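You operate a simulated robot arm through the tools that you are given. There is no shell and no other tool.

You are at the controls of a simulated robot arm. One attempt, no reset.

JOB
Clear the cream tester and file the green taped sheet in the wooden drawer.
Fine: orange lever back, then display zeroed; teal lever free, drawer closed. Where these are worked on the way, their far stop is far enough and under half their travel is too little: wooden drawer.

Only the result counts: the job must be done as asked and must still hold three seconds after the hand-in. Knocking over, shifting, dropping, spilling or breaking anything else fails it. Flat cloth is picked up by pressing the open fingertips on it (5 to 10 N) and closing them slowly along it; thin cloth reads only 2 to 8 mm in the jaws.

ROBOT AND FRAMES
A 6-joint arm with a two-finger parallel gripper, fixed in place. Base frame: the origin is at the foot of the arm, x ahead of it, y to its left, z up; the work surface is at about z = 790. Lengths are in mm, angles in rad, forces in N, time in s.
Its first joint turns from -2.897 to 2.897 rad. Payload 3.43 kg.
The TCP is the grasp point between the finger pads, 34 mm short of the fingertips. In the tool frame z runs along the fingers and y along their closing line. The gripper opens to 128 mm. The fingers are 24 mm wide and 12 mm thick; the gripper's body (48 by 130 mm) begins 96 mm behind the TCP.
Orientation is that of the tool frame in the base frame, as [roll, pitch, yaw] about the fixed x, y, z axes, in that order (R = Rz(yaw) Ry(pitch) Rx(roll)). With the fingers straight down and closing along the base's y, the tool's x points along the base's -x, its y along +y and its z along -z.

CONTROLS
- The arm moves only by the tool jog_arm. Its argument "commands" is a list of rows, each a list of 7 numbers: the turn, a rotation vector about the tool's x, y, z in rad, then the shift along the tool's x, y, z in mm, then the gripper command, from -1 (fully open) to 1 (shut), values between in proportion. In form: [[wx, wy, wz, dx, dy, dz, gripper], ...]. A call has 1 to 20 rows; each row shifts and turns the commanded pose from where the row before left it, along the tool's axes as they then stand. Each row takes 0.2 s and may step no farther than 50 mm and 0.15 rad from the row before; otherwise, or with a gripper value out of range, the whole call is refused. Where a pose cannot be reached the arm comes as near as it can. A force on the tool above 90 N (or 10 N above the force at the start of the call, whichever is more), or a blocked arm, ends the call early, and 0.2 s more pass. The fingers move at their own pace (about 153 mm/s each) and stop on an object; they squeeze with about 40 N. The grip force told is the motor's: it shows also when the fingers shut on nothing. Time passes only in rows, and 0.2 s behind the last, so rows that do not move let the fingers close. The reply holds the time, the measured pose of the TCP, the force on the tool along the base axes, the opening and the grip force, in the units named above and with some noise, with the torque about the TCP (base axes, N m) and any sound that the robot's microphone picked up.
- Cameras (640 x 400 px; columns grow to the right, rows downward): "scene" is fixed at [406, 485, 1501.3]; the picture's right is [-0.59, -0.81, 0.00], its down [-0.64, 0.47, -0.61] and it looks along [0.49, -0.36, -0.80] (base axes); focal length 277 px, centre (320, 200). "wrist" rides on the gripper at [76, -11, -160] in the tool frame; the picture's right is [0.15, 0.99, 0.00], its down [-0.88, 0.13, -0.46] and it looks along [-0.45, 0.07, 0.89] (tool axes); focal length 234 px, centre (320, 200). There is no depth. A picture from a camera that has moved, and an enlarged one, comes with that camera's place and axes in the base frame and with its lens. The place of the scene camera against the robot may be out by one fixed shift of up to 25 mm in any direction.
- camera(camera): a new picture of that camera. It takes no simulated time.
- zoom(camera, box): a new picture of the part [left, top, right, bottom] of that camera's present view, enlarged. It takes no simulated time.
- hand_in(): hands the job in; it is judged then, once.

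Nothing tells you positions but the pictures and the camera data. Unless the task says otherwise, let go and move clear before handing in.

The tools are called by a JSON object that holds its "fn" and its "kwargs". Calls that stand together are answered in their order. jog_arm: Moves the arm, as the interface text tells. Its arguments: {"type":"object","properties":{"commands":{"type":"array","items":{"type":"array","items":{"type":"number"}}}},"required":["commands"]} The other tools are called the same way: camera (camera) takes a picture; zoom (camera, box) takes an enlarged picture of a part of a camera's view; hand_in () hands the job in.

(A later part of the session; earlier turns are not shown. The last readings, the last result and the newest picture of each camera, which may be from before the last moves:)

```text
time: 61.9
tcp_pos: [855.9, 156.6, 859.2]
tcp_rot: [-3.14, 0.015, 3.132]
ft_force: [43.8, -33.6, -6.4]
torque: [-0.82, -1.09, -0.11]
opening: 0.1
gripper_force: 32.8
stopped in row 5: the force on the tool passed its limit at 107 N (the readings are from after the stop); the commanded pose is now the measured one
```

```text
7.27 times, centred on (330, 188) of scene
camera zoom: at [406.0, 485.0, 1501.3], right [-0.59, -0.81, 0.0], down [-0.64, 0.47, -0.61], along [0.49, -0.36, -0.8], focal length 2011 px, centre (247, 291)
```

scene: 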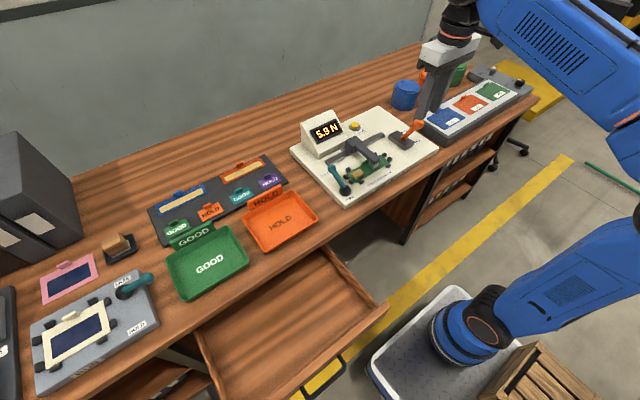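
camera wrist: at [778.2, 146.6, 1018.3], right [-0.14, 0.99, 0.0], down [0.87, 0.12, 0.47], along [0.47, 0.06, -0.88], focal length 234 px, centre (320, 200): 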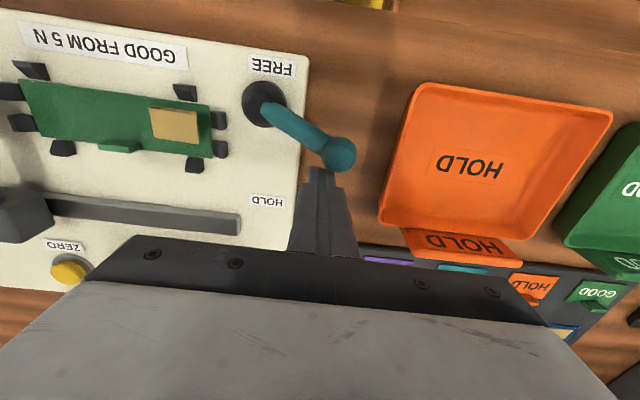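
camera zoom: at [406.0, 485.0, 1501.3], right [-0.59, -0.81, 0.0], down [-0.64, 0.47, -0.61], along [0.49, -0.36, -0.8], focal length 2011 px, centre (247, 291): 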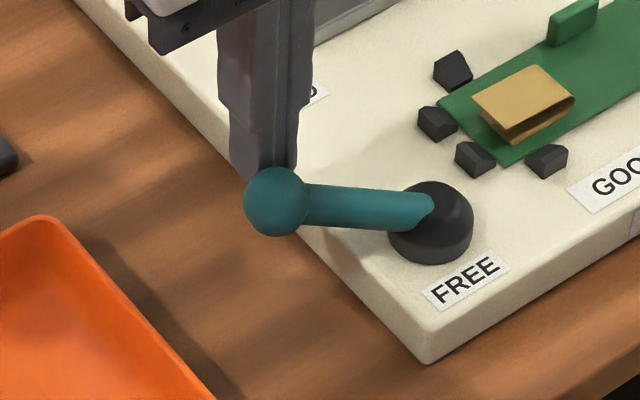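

The ball is at roughly 70° from its HOLD direction — matching the grey board's FREE lever (≈72°) — so it's at its FREE stop. I'll back off and rise, then look at the sheet and lever.

{"fn": "jog_arm", "kwargs": {"commands": [[0, 0.015, -0.008, -10, -5, 0, 1], [0, 0, 0, -10, -5, -10, 1], [0, 0, 0, 0, 0, -45, 1], [0, 0, 0, 0, 0, -45, 1], [0, 0, 0, 0, 0, -20, 1]]}}

{"fn": "zoom", "kwargs": {"camera": "scene", "box": [280, 90, 440, 215]}}

{"fn": "camera", "kwargs": {"camera": "wrist"}}

```text
time: 63.1
tcp_pos: [872.6, 148.9, 981.5]
tcp_rot: [-3.141, -0.004, -3.14]
ft_force: [0.5, -0.2, 0.4]
torque: [0.0, 0.01, 0.02]
opening: 0.0
gripper_force: 33.0
```

```text
3.20 times, centred on (360, 152) of scene
camera zoom: at [406.0, 485.0, 1501.3], right [-0.59, -0.81, 0.0], down [-0.64, 0.47, -0.61], along [0.49, -0.36, -0.8], focal length 885 px, centre (192, 352)
```

zoom: 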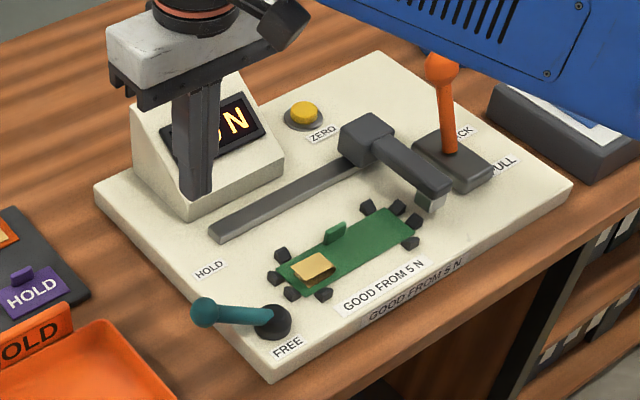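

```text
taken
camera wrist: at [798.0, 137.9, 1141.9], right [-0.15, 0.99, 0.0], down [0.88, 0.13, 0.45], along [0.45, 0.07, -0.89], focal length 234 px, centre (320, 200)
```

wrist: 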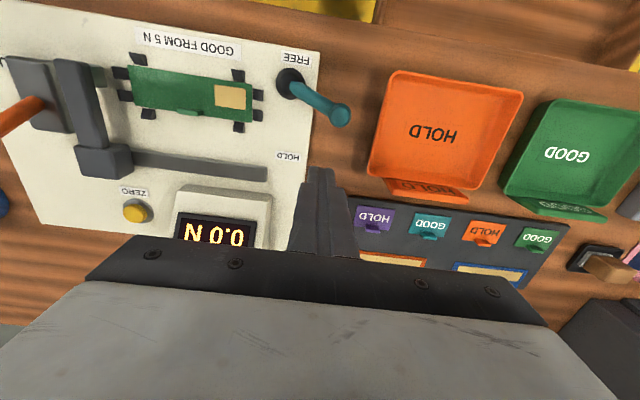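

Teal lever is at FREE, orange at BACK, display 0.0. The sheet spans about x 815–864, y −109…48 with its tab near (860, −30). Next I'll turn the gripper so it closes along x and move over the tab.

{"fn": "jog_arm", "kwargs": {"commands": [[0, 0, -0.1428, 0, 0, -3, 0.5], [0, 0, -0.1428, 0, 0, 0, 0.5], [0, 0, -0.1428, 0, 0, 0, 0.5], [0, 0, -0.1428, 0, 0, 0, 0.5], [0, 0, -0.1428, 0, 0, 0, 0.5], [0, 0, -0.1428, 0, 0, 0, 0.5], [0, 0, -0.1428, 0, 0, 0, 0.5], [0, 0, -0.1428, 0, 0, 0, 0.5], [0, 0, -0.1428, 0, 0, 0, 0.5], [0, 0, -0.1428, 0, 0, 0, 0.5], [0, 0, -0.1428, 0, 0, 0, 0.5]]}}

{"fn": "camera", "kwargs": {"camera": "wrist"}}

```text
time: 65.5
tcp_pos: [873.4, 149.5, 982.8]
tcp_rot: [3.14, 0.002, -1.569]
ft_force: [0.6, 0.5, 0.8]
torque: [-0.03, 0.02, 0.02]
opening: 31.9
gripper_force: 0.1
```

```text
taken
camera wrist: at [885.4, 73.6, 1143.9], right [-0.99, -0.15, 0.0], down [-0.13, 0.88, 0.46], along [-0.07, 0.45, -0.89], focal length 234 px, centre (320, 200)
```

wrist: 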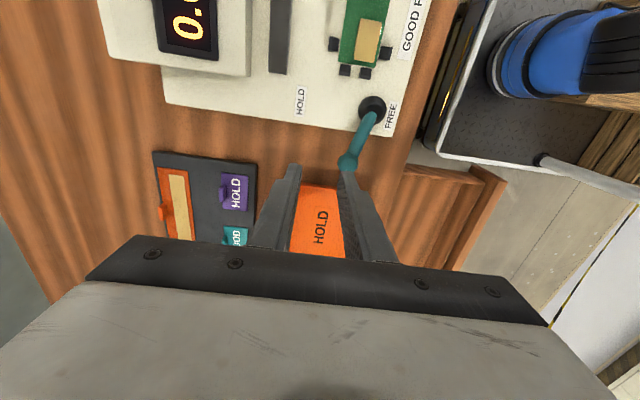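

{"fn": "jog_arm", "kwargs": {"commands": [[0, 0, 0, 44.9, 3.35, 8.2, 0.5], [0, 0, 0, 44.9, 3.35, 8.2, 0.5], [0, 0, 0, 44.9, 3.35, 8.2, 0.5], [0, 0, 0, 44.9, 3.35, 8.2, 0.5]]}}

{"fn": "camera", "kwargs": {"camera": "wrist"}}

{"fn": "zoom", "kwargs": {"camera": "scene", "box": [300, 110, 420, 210]}}

```text
time: 66.5
tcp_pos: [859.8, -30.3, 950.9]
tcp_rot: [3.14, 0.0, -1.572]
ft_force: [0.3, 0.2, 0.1]
torque: [-0.04, -0.01, 0.01]
opening: 31.9
gripper_force: 0.2
```

```text
taken
camera wrist: at [871.6, -106.0, 1111.5], right [-0.99, -0.15, 0.0], down [-0.13, 0.88, 0.46], along [-0.07, 0.45, -0.89], focal length 234 px, centre (320, 200)
```

wrist: 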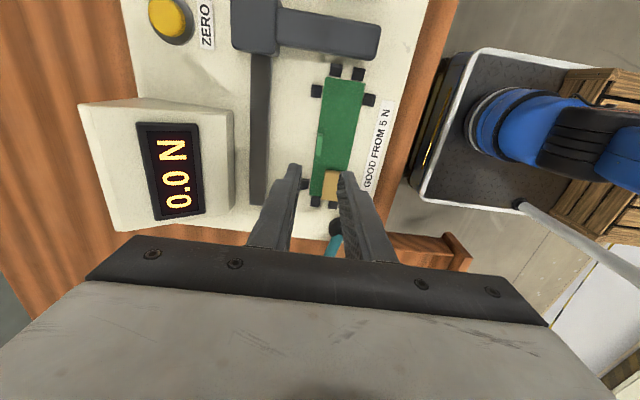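

```text
4.00 times, centred on (360, 160) of scene
camera zoom: at [406.0, 485.0, 1501.3], right [-0.59, -0.81, 0.0], down [-0.64, 0.47, -0.61], along [0.49, -0.36, -0.8], focal length 1106 px, centre (160, 360)
```

zoom: 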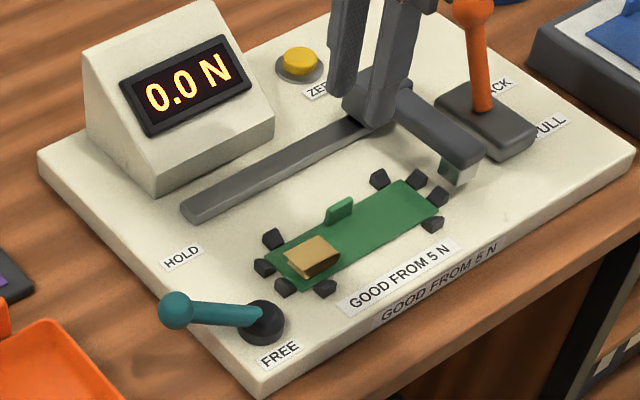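

{"fn": "zoom", "kwargs": {"camera": "wrist", "box": [270, 60, 410, 220]}}

{"fn": "zoom", "kwargs": {"camera": "scene", "box": [355, 145, 415, 190]}}

```text
2.50 times, centred on (340, 140) of wrist
camera zoom: at [871.6, -106.0, 1111.5], right [-0.99, -0.15, 0.0], down [-0.13, 0.88, 0.46], along [-0.07, 0.45, -0.89], focal length 585 px, centre (270, 350)
```

zoom: 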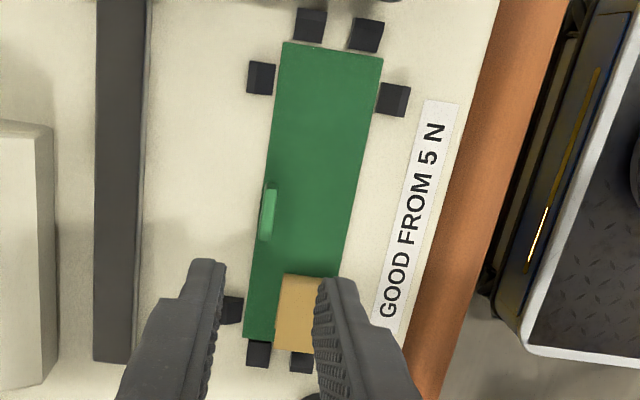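

```text
8.89 times, centred on (385, 168) of scene
camera zoom: at [406.0, 485.0, 1501.3], right [-0.59, -0.81, 0.0], down [-0.64, 0.47, -0.61], along [0.49, -0.36, -0.8], focal length 2458 px, centre (-258, 489)
```

zoom: 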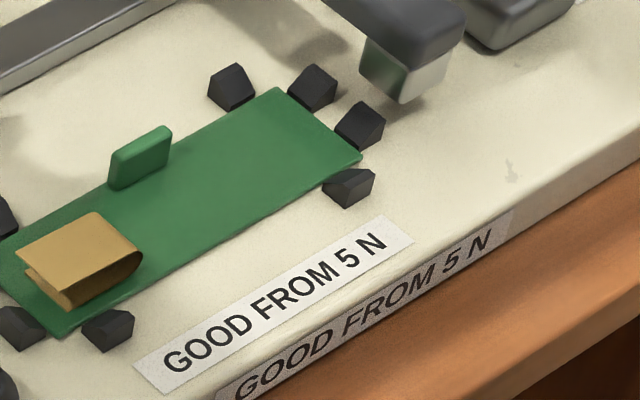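

The tab top is at about (861, −33, 815), ~30 mm long and ~6 mm thick. I'll lower in stages with the fingers straddling it.

{"fn": "jog_arm", "kwargs": {"commands": [[0, 0, 0, 2.7, -1.2, 40, 0.5], [0, 0, 0, 0, 0, 40, 0.5], [0, 0, 0, 0, 0, 12, 0.5]]}}

{"fn": "zoom", "kwargs": {"camera": "wrist", "box": [250, 60, 400, 220]}}

{"fn": "zoom", "kwargs": {"camera": "scene", "box": [335, 125, 415, 190]}}

```text
time: 67.3
tcp_pos: [859.9, -32.5, 859.5]
tcp_rot: [3.14, 0.0, -1.573]
ft_force: [-0.3, 0.2, 0.7]
torque: [0.02, -0.02, -0.02]
opening: 31.9
gripper_force: 0.1
```

```text
2.50 times, centred on (325, 140) of wrist
camera zoom: at [871.8, -109.1, 1019.7], right [-0.99, -0.15, 0.0], down [-0.13, 0.88, 0.46], along [-0.07, 0.45, -0.89], focal length 585 px, centre (308, 350)
```

zoom: 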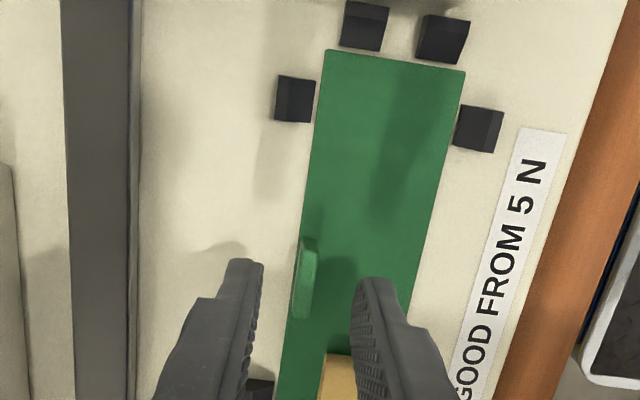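

```text
6.15 times, centred on (375, 158) of scene
camera zoom: at [406.0, 485.0, 1501.3], right [-0.59, -0.81, 0.0], down [-0.64, 0.47, -0.61], along [0.49, -0.36, -0.8], focal length 1702 px, centre (-18, 462)
```

zoom: 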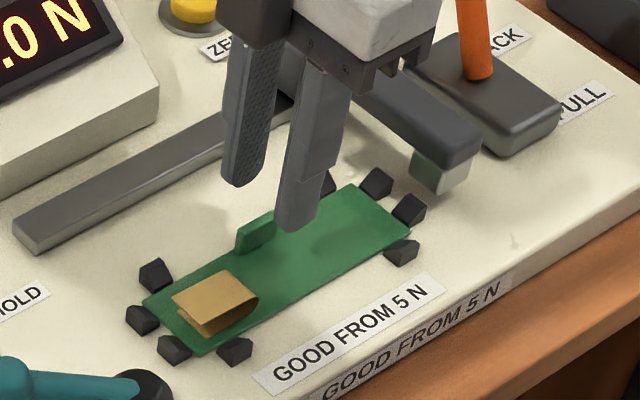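

Well centred on the tab. Continue lowering in small steps.

{"fn": "jog_arm", "kwargs": {"commands": [[0, 0, 0, 1.5, -0.8, 12, 0.5], [0, 0, 0, 0, 0, 6, 0.5], [0, 0, 0, 0, 0, 3, 0.5]]}}

{"fn": "zoom", "kwargs": {"camera": "scene", "box": [335, 125, 415, 190]}}

{"fn": "zoom", "kwargs": {"camera": "wrist", "box": [250, 60, 400, 220]}}

```text
time: 68.1
tcp_pos: [861.2, -33.9, 837.9]
tcp_rot: [3.139, -0.002, -1.573]
ft_force: [-0.7, -0.6, -0.6]
torque: [-0.04, -0.01, 0.01]
opening: 32.0
gripper_force: 0.1
```

```text
6.15 times, centred on (375, 158) of scene
camera zoom: at [406.0, 485.0, 1501.3], right [-0.59, -0.81, 0.0], down [-0.64, 0.47, -0.61], along [0.49, -0.36, -0.8], focal length 1702 px, centre (-18, 462)
```

zoom: 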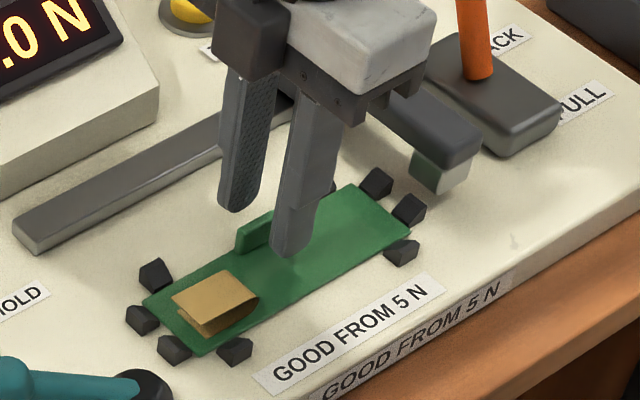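

```text
2.50 times, centred on (325, 140) of wrist
camera zoom: at [873.1, -110.5, 998.2], right [-0.99, -0.15, 0.0], down [-0.13, 0.88, 0.46], along [-0.07, 0.45, -0.89], focal length 585 px, centre (308, 350)
```

zoom: 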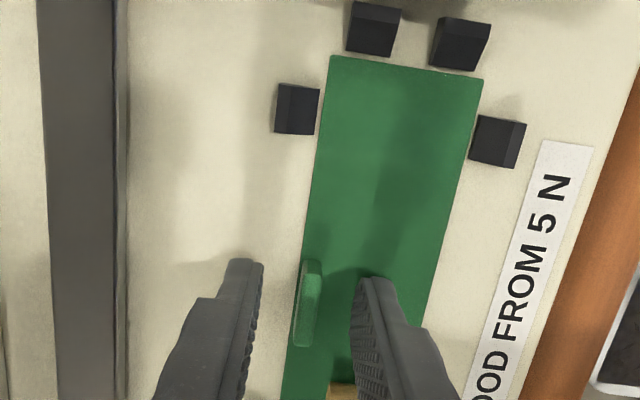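

{"fn": "jog_arm", "kwargs": {"commands": [[0, 0, 0, 0, -0.5, 2, 0.5], [0, 0, 0, 0, 0, 2, 0.5], [0, 0, 0, 0, 0, 2, 0.5]]}}

{"fn": "zoom", "kwargs": {"camera": "scene", "box": [350, 140, 400, 180]}}

```text
time: 68.9
tcp_pos: [861.4, -34.6, 831.2]
tcp_rot: [3.14, 0.0, -1.572]
ft_force: [-0.3, 0.1, 0.9]
torque: [-0.02, -0.01, 0.0]
opening: 32.1
gripper_force: 0.1
```

```text
10.00 times, centred on (375, 160) of scene
camera zoom: at [406.0, 485.0, 1501.3], right [-0.59, -0.81, 0.0], down [-0.64, 0.47, -0.61], along [0.49, -0.36, -0.8], focal length 2766 px, centre (-230, 600)
```

zoom: 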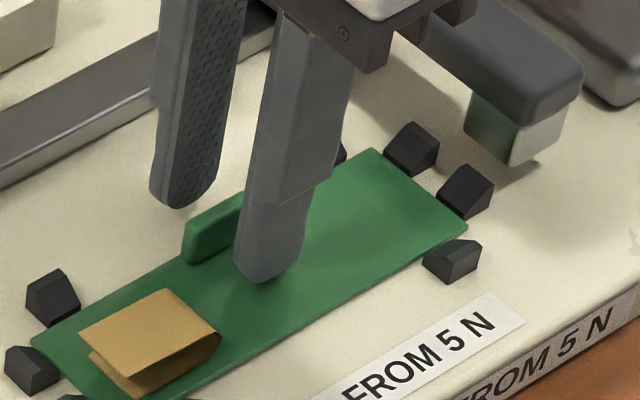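

{"fn": "jog_arm", "kwargs": {"commands": [[0, 0, 0, 0, 0, 1.5, 0.5], [0, 0, 0, 0, 0, 1.5, 0.5]]}}

{"fn": "zoom", "kwargs": {"camera": "wrist", "box": [270, 110, 370, 200]}}

```text
time: 69.5
tcp_pos: [861.8, -33.7, 828.3]
tcp_rot: [3.141, -0.001, -1.573]
ft_force: [0.1, -0.2, -0.4]
torque: [0.02, -0.02, -0.07]
opening: 32.0
gripper_force: 0.0
```

```text
4.44 times, centred on (320, 155) of wrist
camera zoom: at [873.5, -110.1, 988.4], right [-0.99, -0.15, 0.0], down [-0.13, 0.88, 0.46], along [-0.07, 0.45, -0.89], focal length 1041 px, centre (320, 400)
```

zoom: 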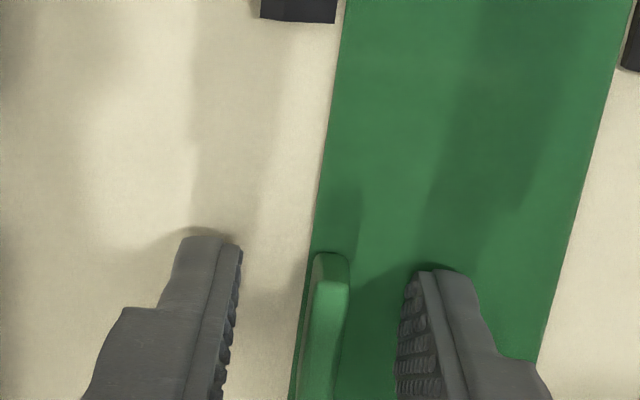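

The fingers straddle the tab well. Closing gently now.

{"fn": "jog_arm", "kwargs": {"commands": [[0, 0, 0, 0, 0, 0, 0.7], [0, 0, 0, 0, 0, 0, 0.85], [0, 0, 0, 0, 0, 0, 1], [0, 0, 0, 0, 0, 0, 1], [0, 0, 0, 0, 0, 0, 1]]}}

{"fn": "zoom", "kwargs": {"camera": "wrist", "box": [250, 60, 400, 220]}}

{"fn": "zoom", "kwargs": {"camera": "scene", "box": [335, 125, 415, 190]}}

```text
time: 70.7
tcp_pos: [860.9, -33.3, 828.1]
tcp_rot: [3.141, -0.002, -1.572]
ft_force: [-0.1, -0.2, -0.9]
torque: [0.0, -0.01, -0.02]
opening: 5.1
gripper_force: 39.8
```

```text
2.50 times, centred on (325, 140) of wrist
camera zoom: at [873.5, -110.1, 988.5], right [-0.99, -0.15, 0.0], down [-0.13, 0.88, 0.46], along [-0.07, 0.45, -0.89], focal length 585 px, centre (308, 350)
```

zoom: 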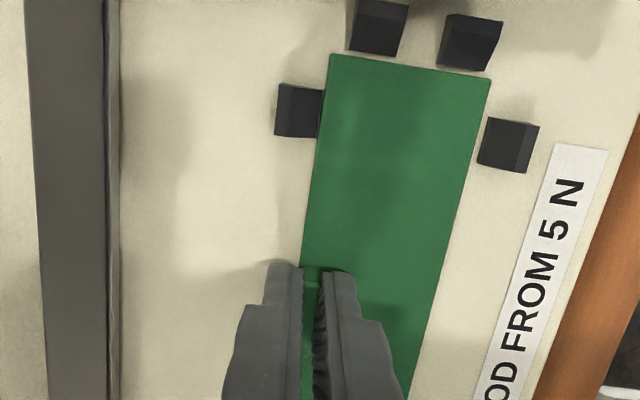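

```text
6.15 times, centred on (375, 158) of scene
camera zoom: at [406.0, 485.0, 1501.3], right [-0.59, -0.81, 0.0], down [-0.64, 0.47, -0.61], along [0.49, -0.36, -0.8], focal length 1702 px, centre (-18, 462)
```

zoom: 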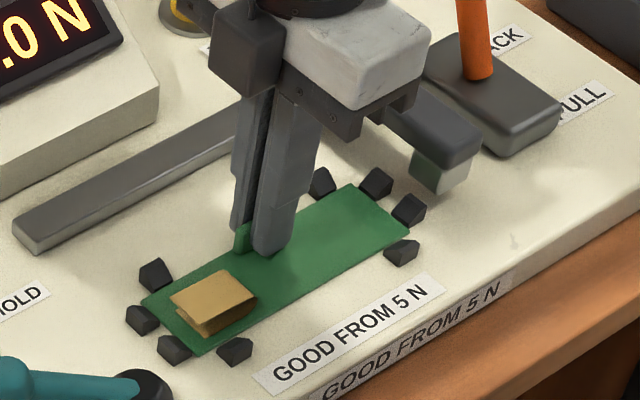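

Tab gripped (5.1 mm, 40 N). Lifting slowly straight up.

{"fn": "jog_arm", "kwargs": {"commands": [[0, 0, 0, 0, 0, -3, 1], [0, 0, 0, 0, 0, -5, 1], [0, 0, 0, 0, 0, -8, 1], [0, 0, 0, 0, 0, -12, 1]]}}

{"fn": "zoom", "kwargs": {"camera": "scene", "box": [310, 110, 415, 200]}}

{"fn": "camera", "kwargs": {"camera": "wrist"}}

```text
time: 71.7
tcp_pos: [861.8, -33.3, 857.1]
tcp_rot: [3.14, 0.0, -1.573]
ft_force: [-0.2, -0.3, -0.6]
torque: [0.01, -0.01, 0.0]
opening: 5.1
gripper_force: 39.7
```

```text
4.44 times, centred on (362, 155) of scene
camera zoom: at [406.0, 485.0, 1501.3], right [-0.59, -0.81, 0.0], down [-0.64, 0.47, -0.61], along [0.49, -0.36, -0.8], focal length 1229 px, centre (131, 400)
```

zoom: 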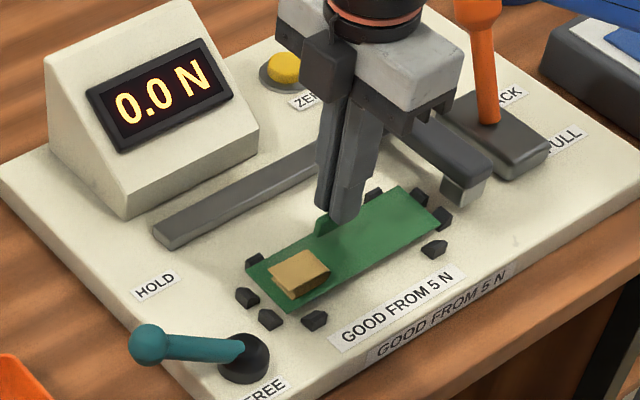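

```text
taken
camera wrist: at [874.2, -110.4, 1016.8], right [-0.99, -0.15, 0.0], down [-0.13, 0.88, 0.46], along [-0.07, 0.45, -0.89], focal length 234 px, centre (320, 200)
```

wrist: 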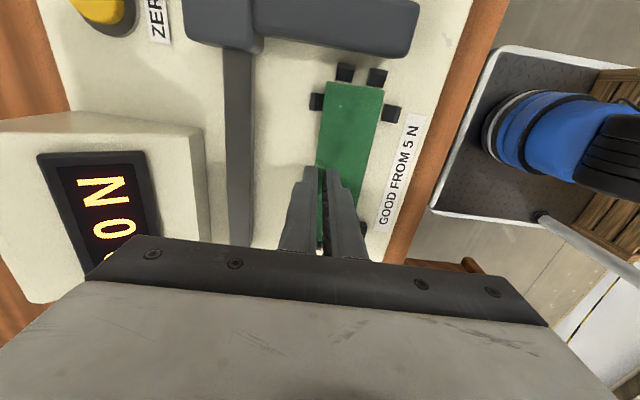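

The sheet lifts cleanly and level. I'll raise it further and carry it over to above the open drawer.

{"fn": "jog_arm", "kwargs": {"commands": [[0, 0, 0, 0, 0, -20, 1], [0, 0, 0, 0, 0, -30, 1], [0, 0, 0, 0, 0, -45, 1], [0, 0, 0, 0, 0, -45, 1], [0, 0, 0, -20, 11.3, 0, 1], [0, 0, 0, -38, 21.5, 0, 1], [0, 0, 0, -38, 21.5, 0, 1], [0, 0, 0, -38, 21.5, 0, 1], [0, 0, 0, -38, 21.5, 0, 1], [0, 0, 0, -38, 21.5, 0, 1], [0, 0, 0, -38, 21.5, 0, 1], [0, 0, 0, -38, 21.5, 0, 1], [0, 0, 0, -38, 21.5, 0, 1], [0, 0, 0, -38, 21.5, 0, 1], [0, 0, 0, -38, 21.5, 0, 1], [0, 0, 0, -38, 21.5, 0, 1], [0, 0, 0, -38, 21.5, 0, 1]]}}

{"fn": "camera", "kwargs": {"camera": "wrist"}}

{"fn": "camera", "kwargs": {"camera": "scene"}}

```text
time: 75.3
tcp_pos: [592.6, 441.3, 998.3]
tcp_rot: [3.14, 0.003, -1.573]
ft_force: [-1.0, -0.3, -0.5]
torque: [0.01, -0.04, -0.01]
opening: 5.6
gripper_force: 40.0
```

```text
taken
camera wrist: at [604.4, 365.4, 1157.6], right [-0.99, -0.14, 0.0], down [-0.13, 0.88, 0.46], along [-0.07, 0.45, -0.89], focal length 234 px, centre (320, 200)
```

wrist: 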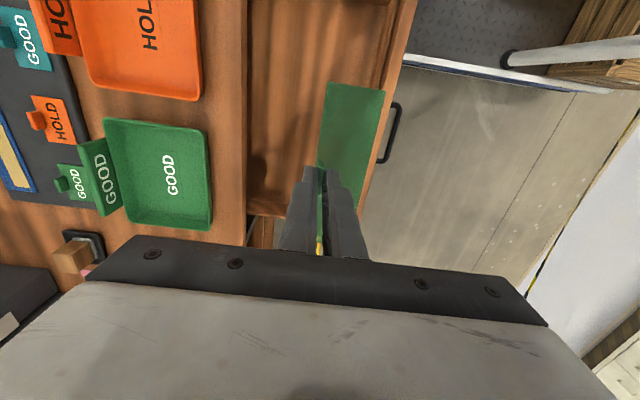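

```text
taken
```

scene: 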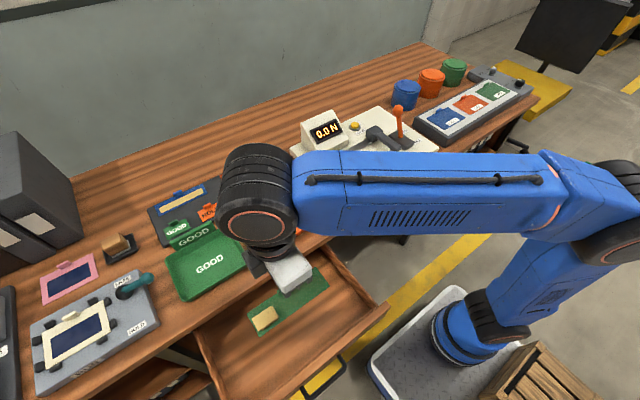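

The sheet is above the drawer. I'll zoom to confirm clearances around it.

{"fn": "zoom", "kwargs": {"camera": "wrist", "box": [220, 0, 440, 260]}}

{"fn": "zoom", "kwargs": {"camera": "scene", "box": [190, 220, 400, 400]}}

```text
1.54 times, centred on (330, 130) of wrist
camera zoom: at [604.4, 365.4, 1157.6], right [-0.99, -0.14, 0.0], down [-0.13, 0.88, 0.46], along [-0.07, 0.45, -0.89], focal length 360 px, centre (305, 308)
```

zoom: 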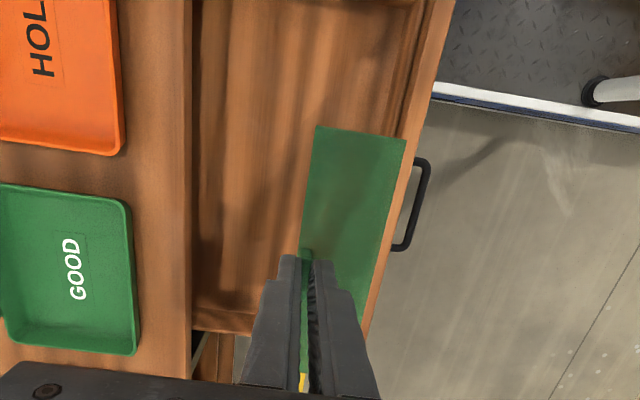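

```text
2.22 times, centred on (295, 310) of scene
camera zoom: at [406.0, 485.0, 1501.3], right [-0.59, -0.81, 0.0], down [-0.64, 0.47, -0.61], along [0.49, -0.36, -0.8], focal length 615 px, centre (376, -44)
```

zoom: 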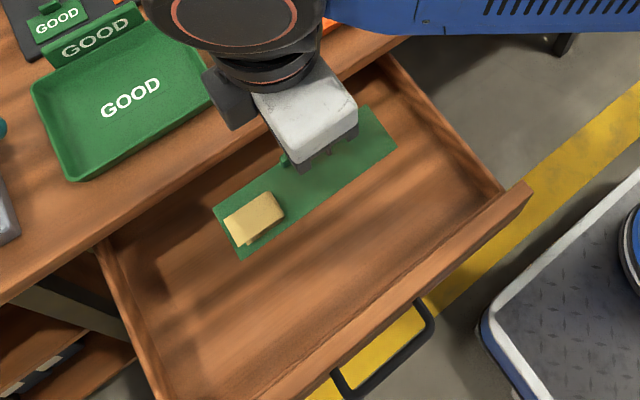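

Clearances look fine: drawer interior spans roughly x 485–705, y 215–640. I'll descend into it.

{"fn": "jog_arm", "kwargs": {"commands": [[0, 0, 0, 0, 0, 42, 1], [0, 0, 0, 0, 0, 42, 1], [0, 0, 0, 0, 0, 42, 1], [0, 0, 0, 0, 0, 42, 1], [0, 0, 0, 0, 0, 42, 1]]}}

{"fn": "camera", "kwargs": {"camera": "wrist"}}

{"fn": "camera", "kwargs": {"camera": "scene"}}

```text
time: 76.5
tcp_pos: [592.4, 442.9, 786.8]
tcp_rot: [3.14, 0.001, -1.572]
ft_force: [-0.5, -0.4, 0.4]
torque: [0.03, -0.01, -0.01]
opening: 5.3
gripper_force: 39.8
```

```text
taken
camera wrist: at [603.7, 366.6, 947.0], right [-0.99, -0.15, 0.0], down [-0.13, 0.88, 0.46], along [-0.07, 0.45, -0.89], focal length 234 px, centre (320, 200)
```

wrist: 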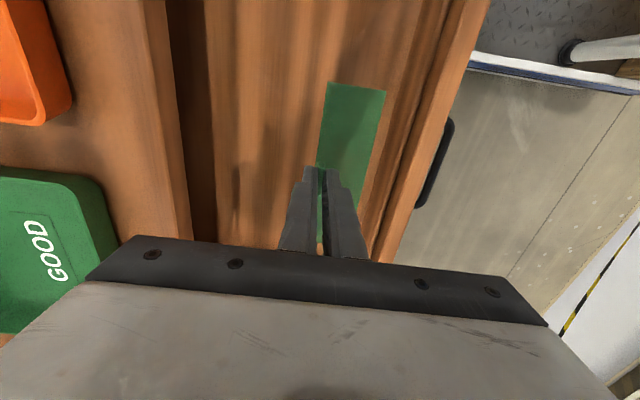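

```text
taken
```

scene: 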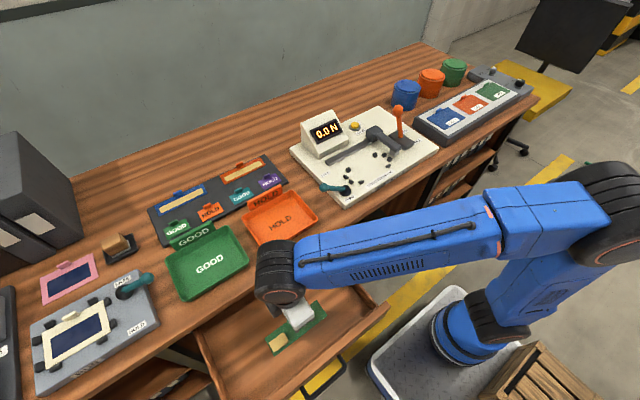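

{"fn": "jog_arm", "kwargs": {"commands": [[0, 0, 0, 0, 0, 40, 1], [0, 0, 0, 0, 0, 40, 1], [0, 0, 0, 0, 0, 20, 1]]}}

{"fn": "zoom", "kwargs": {"camera": "scene", "box": [190, 230, 400, 400]}}

{"fn": "zoom", "kwargs": {"camera": "wrist", "box": [180, 0, 460, 260]}}

```text
time: 77.3
tcp_pos: [592.7, 442.7, 686.5]
tcp_rot: [3.139, 0.002, -1.573]
ft_force: [-0.5, -0.6, -0.3]
torque: [0.03, -0.01, 0.02]
opening: 5.4
gripper_force: 39.8
```

```text
2.35 times, centred on (295, 315) of scene
camera zoom: at [406.0, 485.0, 1501.3], right [-0.59, -0.81, 0.0], down [-0.64, 0.47, -0.61], along [0.49, -0.36, -0.8], focal length 651 px, centre (379, -71)
```

zoom: 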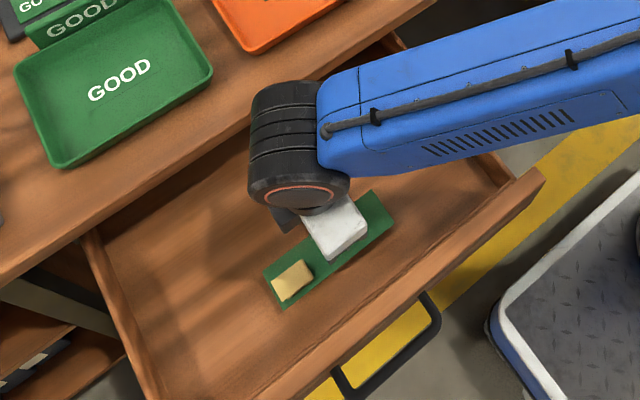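

```text
1.54 times, centred on (320, 130) of wrist
camera zoom: at [604.3, 366.1, 846.8], right [-0.99, -0.15, 0.0], down [-0.13, 0.88, 0.46], along [-0.07, 0.45, -0.89], focal length 360 px, centre (320, 308)
```

zoom: 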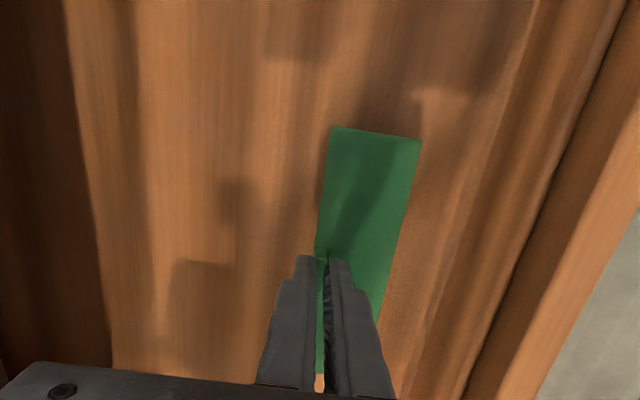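

{"fn": "jog_arm", "kwargs": {"commands": [[0, 0, 0, 0, 0, 10, 1], [0, 0, 0, 0, 0, 8, 1], [0, 0, 0, 0, 0, 4, 1], [0, 0, 0, 0, 0, 3, 1]]}}

{"fn": "zoom", "kwargs": {"camera": "wrist", "box": [180, 0, 460, 260]}}

```text
time: 78.3
tcp_pos: [592.1, 442.2, 662.3]
tcp_rot: [3.14, -0.002, -1.574]
ft_force: [1.0, -0.1, 0.1]
torque: [0.03, 0.04, -0.04]
opening: 5.5
gripper_force: 40.2
```

```text
1.54 times, centred on (320, 130) of wrist
camera zoom: at [604.3, 365.5, 822.5], right [-0.99, -0.15, 0.0], down [-0.13, 0.88, 0.46], along [-0.07, 0.45, -0.89], focal length 360 px, centre (320, 308)
```

zoom: 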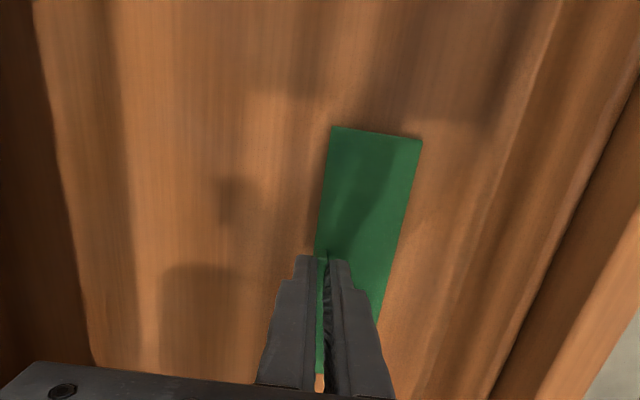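

{"fn": "jog_arm", "kwargs": {"commands": [[0, 0, 0, 0, 0, 3, 1], [0, 0, 0, 0, 0, 3, 1], [0, 0, 0, 0, 0, 3, 1], [0, 0, 0, 0, 0, 2, 1]]}}

{"fn": "zoom", "kwargs": {"camera": "scene", "box": [230, 270, 350, 370]}}

```text
time: 79.3
tcp_pos: [591.7, 443.8, 652.3]
tcp_rot: [-3.141, 0.001, -1.572]
ft_force: [5.2, 0.9, 20.6]
torque: [0.12, -0.09, 0.05]
opening: 5.5
gripper_force: 40.1
```

```text
4.00 times, centred on (290, 320) of scene
camera zoom: at [406.0, 485.0, 1501.3], right [-0.59, -0.81, 0.0], down [-0.64, 0.47, -0.61], along [0.49, -0.36, -0.8], focal length 1106 px, centre (440, -280)
```

zoom: 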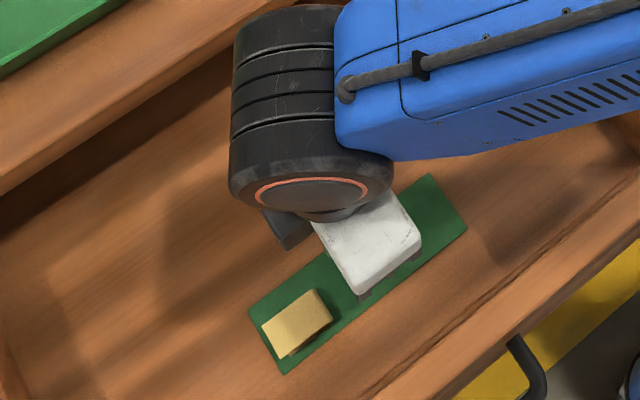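

The sheet touched the drawer floor (20 N). I'll ease up slightly and release, opening just enough.

{"fn": "jog_arm", "kwargs": {"commands": [[0, 0, 0, 0, 0, -1.5, 1], [0, 0, 0, 0, 0, 0, 0.85], [0, 0, 0, 0, 0, 0, 0.7], [0, 0, 0, 0, 0, 0, 0.6], [0, 0, 0, 0, 0, 0, 0.6], [0, 0, 0, 0, 0, -4, 0.6], [0, 0, 0, 0, 0, -6, 0.6], [0, 0, 0, 0, 0, -10, 0.6]]}}

{"fn": "zoom", "kwargs": {"camera": "scene", "box": [230, 270, 350, 370]}}

{"fn": "zoom", "kwargs": {"camera": "wrist", "box": [180, 0, 460, 260]}}

```text
time: 81.1
tcp_pos: [592.6, 442.6, 672.1]
tcp_rot: [3.14, 0.0, -1.572]
ft_force: [-0.2, 0.3, 1.3]
torque: [0.03, 0.0, 0.0]
opening: 25.4
gripper_force: 0.1
```

```text
4.00 times, centred on (290, 320) of scene
camera zoom: at [406.0, 485.0, 1501.3], right [-0.59, -0.81, 0.0], down [-0.64, 0.47, -0.61], along [0.49, -0.36, -0.8], focal length 1106 px, centre (440, -280)
```

zoom: 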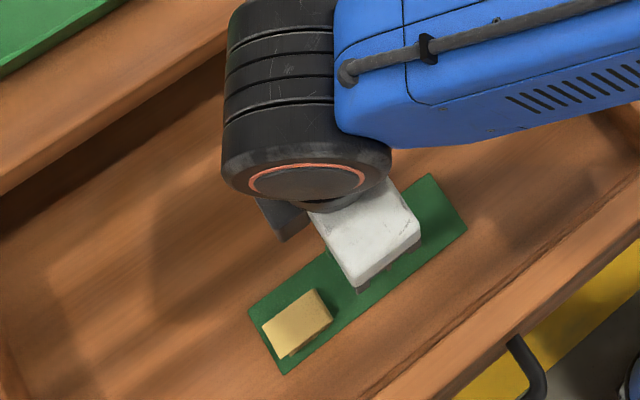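

```text
1.54 times, centred on (320, 130) of wrist
camera zoom: at [604.7, 366.0, 833.1], right [-0.99, -0.15, 0.0], down [-0.13, 0.88, 0.46], along [-0.07, 0.45, -0.89], focal length 360 px, centre (320, 308)
```

zoom: 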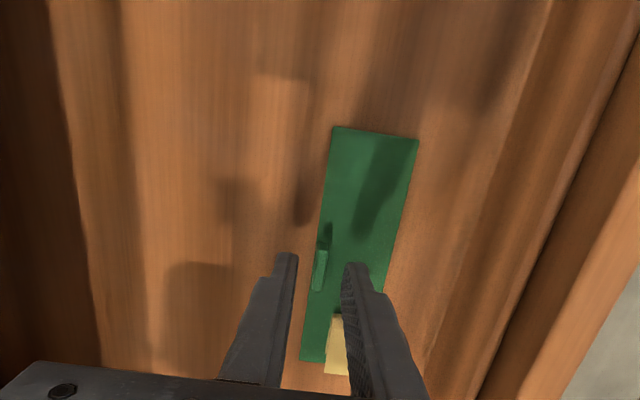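

The sheet lies in the drawer, released. I'll rise straight up and then verify it before re-gripping the handle.

{"fn": "jog_arm", "kwargs": {"commands": [[0, 0, 0, 0, 0, -15, 0.6], [0, 0, 0, 0, 0, -40, 0.6], [0, 0, 0, 0, 0, -45, 0.6], [0, 0, 0, 0, 0, -45, 0.6], [0, 0, 0, 0, 0, -45, 0.6], [0, 0, 0, 0, 0, -45, 0.6], [0, 0, 0, 0, 0, -45, 0.6], [0, 0, 0, 0, 0, -45, 0.6]]}}

{"fn": "camera", "kwargs": {"camera": "wrist"}}

{"fn": "zoom", "kwargs": {"camera": "scene", "box": [190, 230, 400, 400]}}

```text
time: 82.9
tcp_pos: [594.7, 442.4, 999.0]
tcp_rot: [3.137, 0.001, -1.573]
ft_force: [1.3, -0.1, 0.6]
torque: [-0.01, 0.0, 0.03]
opening: 25.6
gripper_force: 0.2
```

```text
taken
camera wrist: at [605.8, 365.7, 1158.8], right [-0.99, -0.15, 0.0], down [-0.13, 0.88, 0.46], along [-0.07, 0.45, -0.89], focal length 234 px, centre (320, 200)
```

wrist: 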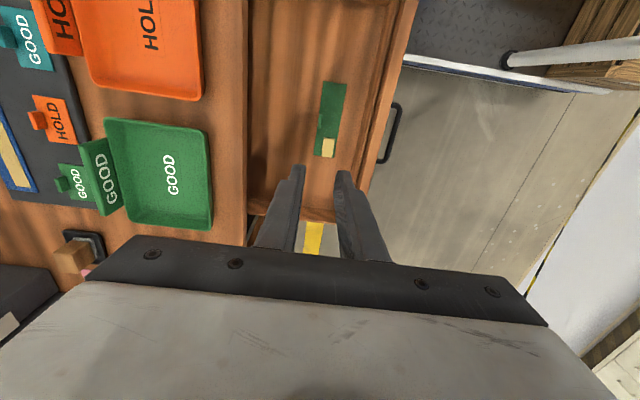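

```text
2.35 times, centred on (295, 315) of scene
camera zoom: at [406.0, 485.0, 1501.3], right [-0.59, -0.81, 0.0], down [-0.64, 0.47, -0.61], along [0.49, -0.36, -0.8], focal length 651 px, centre (379, -71)
```

zoom: 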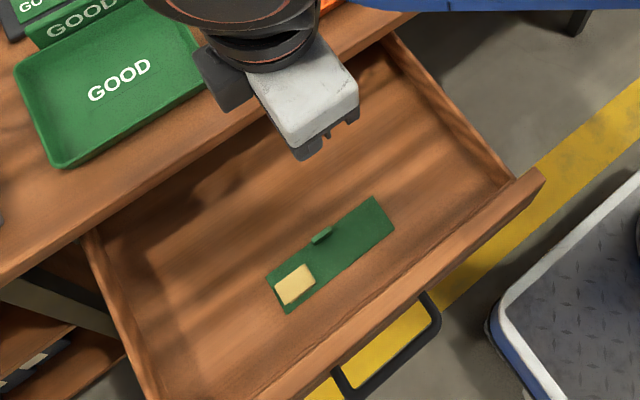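

The sheet rests flat and fully inside the drawer. Now I'll move in front of the drawer and tilt the tool to take the handle again.

{"fn": "jog_arm", "kwargs": {"commands": [[0, 0, 0, -1.1, 46, 0, 0.42], [0, 0, 0, -1.1, 46, 0, 0.42], [0, 0, 0, -1.1, 46, 0, 0.42], [0, 0, 0, -1.1, 46, 0, 0.42], [0, 0, 0, -1.1, 46, 0, 0.42], [0.131, 0, 0, 0, 0, 0, 0.42], [0.131, 0, 0, 0, 0, 0, 0.42], [0.131, 0, 0, 0, 0, 0, 0.42], [0.131, 0, 0, 0, 0, 0, 0.42], [0.131, 0, 0, 0, 0, 0, 0.42], [0.131, 0, 0, 0, 0, 0, 0.42]]}}

{"fn": "camera", "kwargs": {"camera": "wrist"}}

{"fn": "camera", "kwargs": {"camera": "scene"}}

```text
time: 85.3
tcp_pos: [363.5, 448.0, 998.7]
tcp_rot: [-2.355, 0.002, -1.571]
ft_force: [0.4, 0.6, -0.5]
torque: [-0.01, 0.02, -0.01]
opening: 37.0
gripper_force: 0.1
```

```text
taken
camera wrist: at [258.8, 371.6, 1120.2], right [-0.7, -0.14, -0.7], down [-0.41, 0.88, 0.23], along [0.58, 0.45, -0.68], focal length 234 px, centre (320, 200)
```

wrist: 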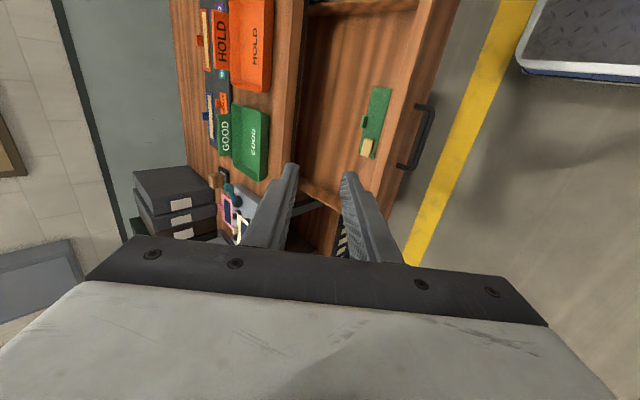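

```text
taken
```

scene: 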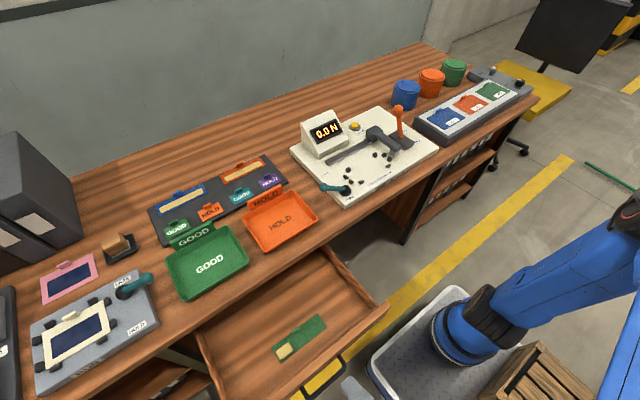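

{"fn": "zoom", "kwargs": {"camera": "wrist", "box": [360, 80, 480, 190]}}

```text
3.64 times, centred on (420, 135) of wrist
camera zoom: at [258.8, 371.6, 1120.2], right [-0.7, -0.14, -0.7], down [-0.41, 0.88, 0.23], along [0.58, 0.45, -0.68], focal length 852 px, centre (-44, 436)
```

zoom: 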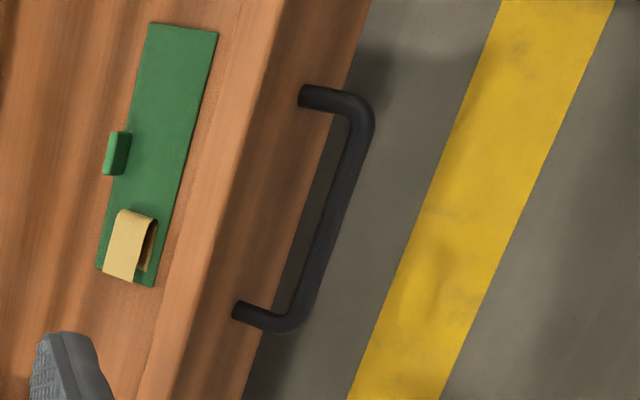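

The handle bar is at about (430, 447, 645). Descend to the standoff and check alignment.

{"fn": "jog_arm", "kwargs": {"commands": [[0, 0, 0, 0, 29, 29.6, 0.42], [0, 0, 0, 0, 29, 29.6, 0.42], [0, 0, 0, 0, 29, 29.6, 0.42], [0, 0, 0, 0, 29, 29.6, 0.42], [0, 0, 0, 0, 29, 29.6, 0.42], [0, 0, 0, 0, 29, 29.6, 0.42], [0, 0, 0, 0, 29, 29.6, 0.42]]}}

{"fn": "zoom", "kwargs": {"camera": "wrist", "box": [220, 60, 460, 260]}}

{"fn": "zoom", "kwargs": {"camera": "scene", "box": [200, 240, 420, 400]}}

```text
time: 86.9
tcp_pos: [364.9, 447.6, 708.0]
tcp_rot: [-2.358, 0.004, -1.573]
ft_force: [0.5, -0.8, -0.7]
torque: [0.0, 0.01, 0.01]
opening: 37.4
gripper_force: 0.0
```

```text
2.00 times, centred on (340, 160) of wrist
camera zoom: at [261.1, 371.2, 830.5], right [-0.7, -0.14, -0.7], down [-0.41, 0.88, 0.23], along [0.58, 0.45, -0.68], focal length 468 px, centre (280, 280)
```

zoom: 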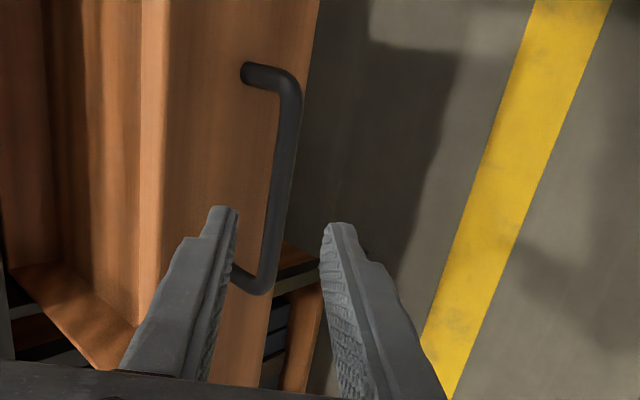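

```text
2.50 times, centred on (310, 320) of scene
camera zoom: at [406.0, 485.0, 1501.3], right [-0.59, -0.81, 0.0], down [-0.64, 0.47, -0.61], along [0.49, -0.36, -0.8], focal length 691 px, centre (345, -100)
```

zoom: 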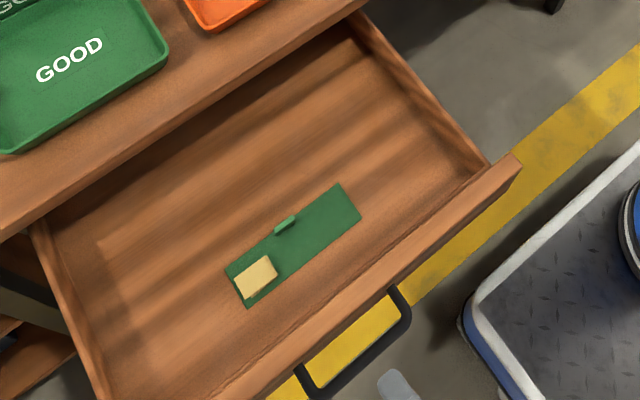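

Alignment matches the first grasp. Advance and grip the bar.

{"fn": "jog_arm", "kwargs": {"commands": [[0, 0, 0, 0, 0.5, 0, 0.42], [0, 0, 0, 0, 0, 25, 0.42], [0, 0, 0, 0, 0, 25, 0.42], [0, 0, 0, 0, 0, 20, 0.42], [0, 0, 0, 0, 0, 0, 0.7], [0, 0, 0, 0, 0, 0, 1], [0, 0, 0, 0, 0, 0, 1], [0, 0, 0, 0, 0, 0, 1]]}}

{"fn": "zoom", "kwargs": {"camera": "wrist", "box": [220, 60, 460, 260]}}

```text
time: 88.7
tcp_pos: [416.7, 448.0, 660.0]
tcp_rot: [-2.356, 0.003, -1.572]
ft_force: [33.7, 3.8, 26.4]
torque: [-0.74, -1.06, 0.45]
opening: 11.8
gripper_force: 45.3
```

```text
2.00 times, centred on (340, 160) of wrist
camera zoom: at [311.2, 370.9, 781.3], right [-0.7, -0.14, -0.7], down [-0.41, 0.88, 0.23], along [0.58, 0.45, -0.68], focal length 468 px, centre (280, 280)
```

zoom: 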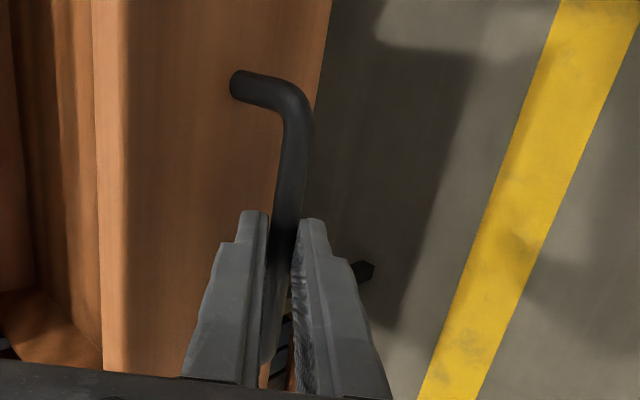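

Gripped. Now I'll push the drawer closed steadily toward +x.

{"fn": "jog_arm", "kwargs": {"commands": [[0, 0, 0, 0, -4.5, 3.0, 1], [0, 0, 0, 0, -7.07, 7.07, 1], [0, 0, 0, 0, -7.07, 7.07, 1], [0, 0, 0, 0, -7.07, 7.07, 1], [0, 0, 0, 0, -7.07, 7.07, 1]]}}

{"fn": "zoom", "kwargs": {"camera": "scene", "box": [200, 240, 420, 400]}}

```text
time: 89.9
tcp_pos: [460.0, 447.9, 660.7]
tcp_rot: [-2.356, 0.0, -1.574]
ft_force: [-1.4, -16.6, 21.5]
torque: [-0.64, -0.36, 0.63]
opening: 11.8
gripper_force: 45.3
```

```text
2.50 times, centred on (310, 320) of scene
camera zoom: at [406.0, 485.0, 1501.3], right [-0.59, -0.81, 0.0], down [-0.64, 0.47, -0.61], along [0.49, -0.36, -0.8], focal length 691 px, centre (345, -100)
```

zoom: 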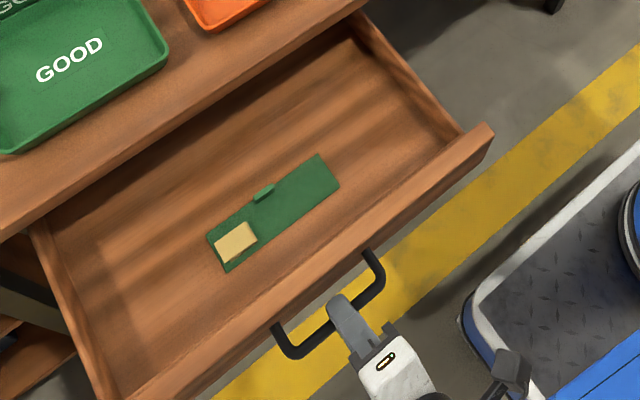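

The drawer and sheet move together. Continue.

{"fn": "jog_arm", "kwargs": {"commands": [[0, 0, 0, 0.7, -7.8, 6.4, 1], [0, 0, 0, 0, -7.07, 7.07, 1], [0, 0, 0, 0, -7.07, 7.07, 1], [0, 0, 0, 0, -7.07, 7.07, 1], [0, 0, 0, 0, -7.07, 7.07, 1], [0, 0, 0, 0, -7.07, 7.07, 1], [0, 0, 0, 0, -7.07, 7.07, 1], [0, 0, 0, 0, -7.07, 7.07, 1], [0, 0, 0, 0, -7.07, 7.07, 1], [0, 0, 0, 0, -7.07, 7.07, 1]]}}

{"fn": "zoom", "kwargs": {"camera": "scene", "box": [200, 220, 420, 400]}}

```text
time: 92.1
tcp_pos: [561.4, 447.6, 660.3]
tcp_rot: [-2.359, 0.0, -1.574]
ft_force: [-1.6, -10.6, -9.6]
torque: [-1.02, 0.15, 0.13]
opening: 12.0
gripper_force: 45.0
```

```text
2.22 times, centred on (310, 310) of scene
camera zoom: at [406.0, 485.0, 1501.3], right [-0.59, -0.81, 0.0], down [-0.64, 0.47, -0.61], along [0.49, -0.36, -0.8], focal length 615 px, centre (342, -44)
```

zoom: 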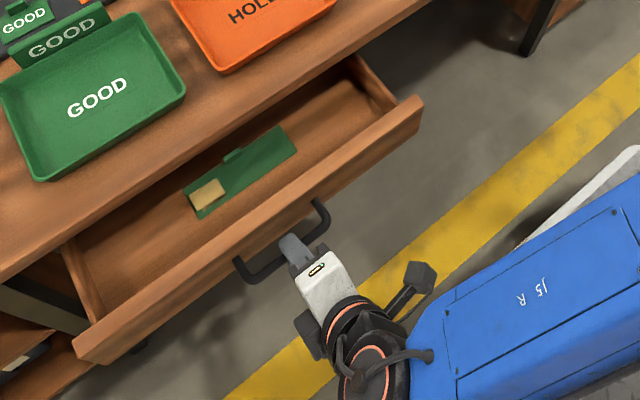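

{"fn": "jog_arm", "kwargs": {"commands": [[0, 0, 0, 0, -7.07, 7.07, 1], [0, 0, 0, 0, -7.07, 7.07, 1], [0, 0, 0, 0, -7.07, 7.07, 1], [0, 0, 0, 0, -7.07, 7.07, 1], [0, 0, 0, 0, -7.07, 7.07, 1], [0, 0, 0, 0, -7.07, 7.07, 1], [0, 0, 0, 0, -7.07, 7.07, 1], [0, 0, 0, 0, -7.07, 7.07, 1], [0, 0, 0, 0, -7.07, 7.07, 1], [0, 0, 0, 0, -7.07, 7.07, 1]]}}

{"fn": "zoom", "kwargs": {"camera": "scene", "box": [200, 220, 420, 400]}}

```text
time: 94.3
tcp_pos: [660.7, 446.8, 659.3]
tcp_rot: [-2.357, -0.001, -1.573]
ft_force: [-0.6, -3.6, -13.3]
torque: [-0.71, 0.23, 0.47]
opening: 11.8
gripper_force: 45.5
```

```text
2.22 times, centred on (310, 310) of scene
camera zoom: at [406.0, 485.0, 1501.3], right [-0.59, -0.81, 0.0], down [-0.64, 0.47, -0.61], along [0.49, -0.36, -0.8], focal length 615 px, centre (342, -44)
```

zoom: 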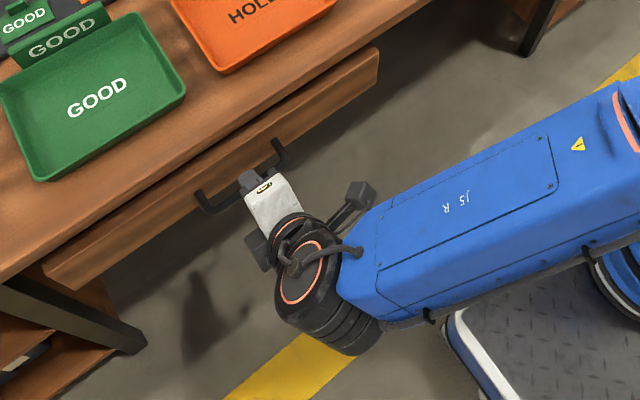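

Nearly closed, about 26 mm to go. Finishing in smaller steps until the stop.

{"fn": "jog_arm", "kwargs": {"commands": [[0, 0, 0, 0, -5.6, 5.6, 1], [0, 0, 0, 0, -4.2, 4.2, 1], [0, 0, 0, 0, -3.5, 3.5, 1], [0, 0, 0, 0, -2.1, 2.1, 1], [0, 0, 0, 0, -2.1, 2.1, 1]]}}

```text
time: 95.5
tcp_pos: [685.3, 447.0, 660.4]
tcp_rot: [-2.357, 0.0, -1.572]
ft_force: [-4.7, -7.8, -11.9]
torque: [-1.27, 0.25, -0.12]
opening: 11.7
gripper_force: 45.0
```

{"fn": "jog_arm", "kwargs": {"commands": [[0, 0, 0, 0, -1.4, 1.4, 1], [0, 0, 0, 0, -1.4, 1.4, 1], [0, 0, 0, 0, 0, 0, 1]]}}

{"fn": "zoom", "kwargs": {"camera": "scene", "box": [200, 220, 420, 400]}}

```text
time: 96.3
tcp_pos: [688.3, 448.3, 657.9]
tcp_rot: [-2.363, 0.0, -1.57]
ft_force: [-76.7, -10.7, -27.7]
torque: [-0.45, 1.81, 0.29]
opening: 12.1
gripper_force: 45.1
```

```text
2.22 times, centred on (310, 310) of scene
camera zoom: at [406.0, 485.0, 1501.3], right [-0.59, -0.81, 0.0], down [-0.64, 0.47, -0.61], along [0.49, -0.36, -0.8], focal length 615 px, centre (342, -44)
```

zoom: 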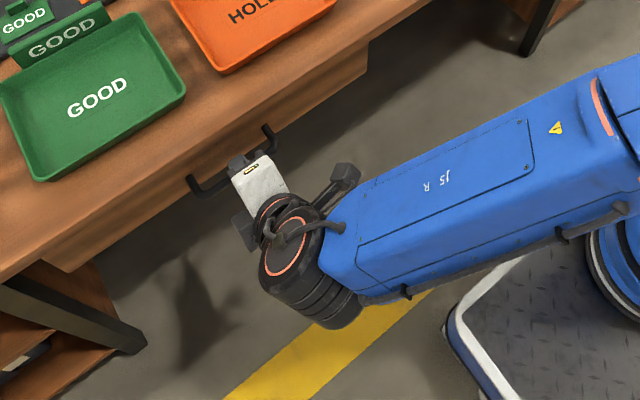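

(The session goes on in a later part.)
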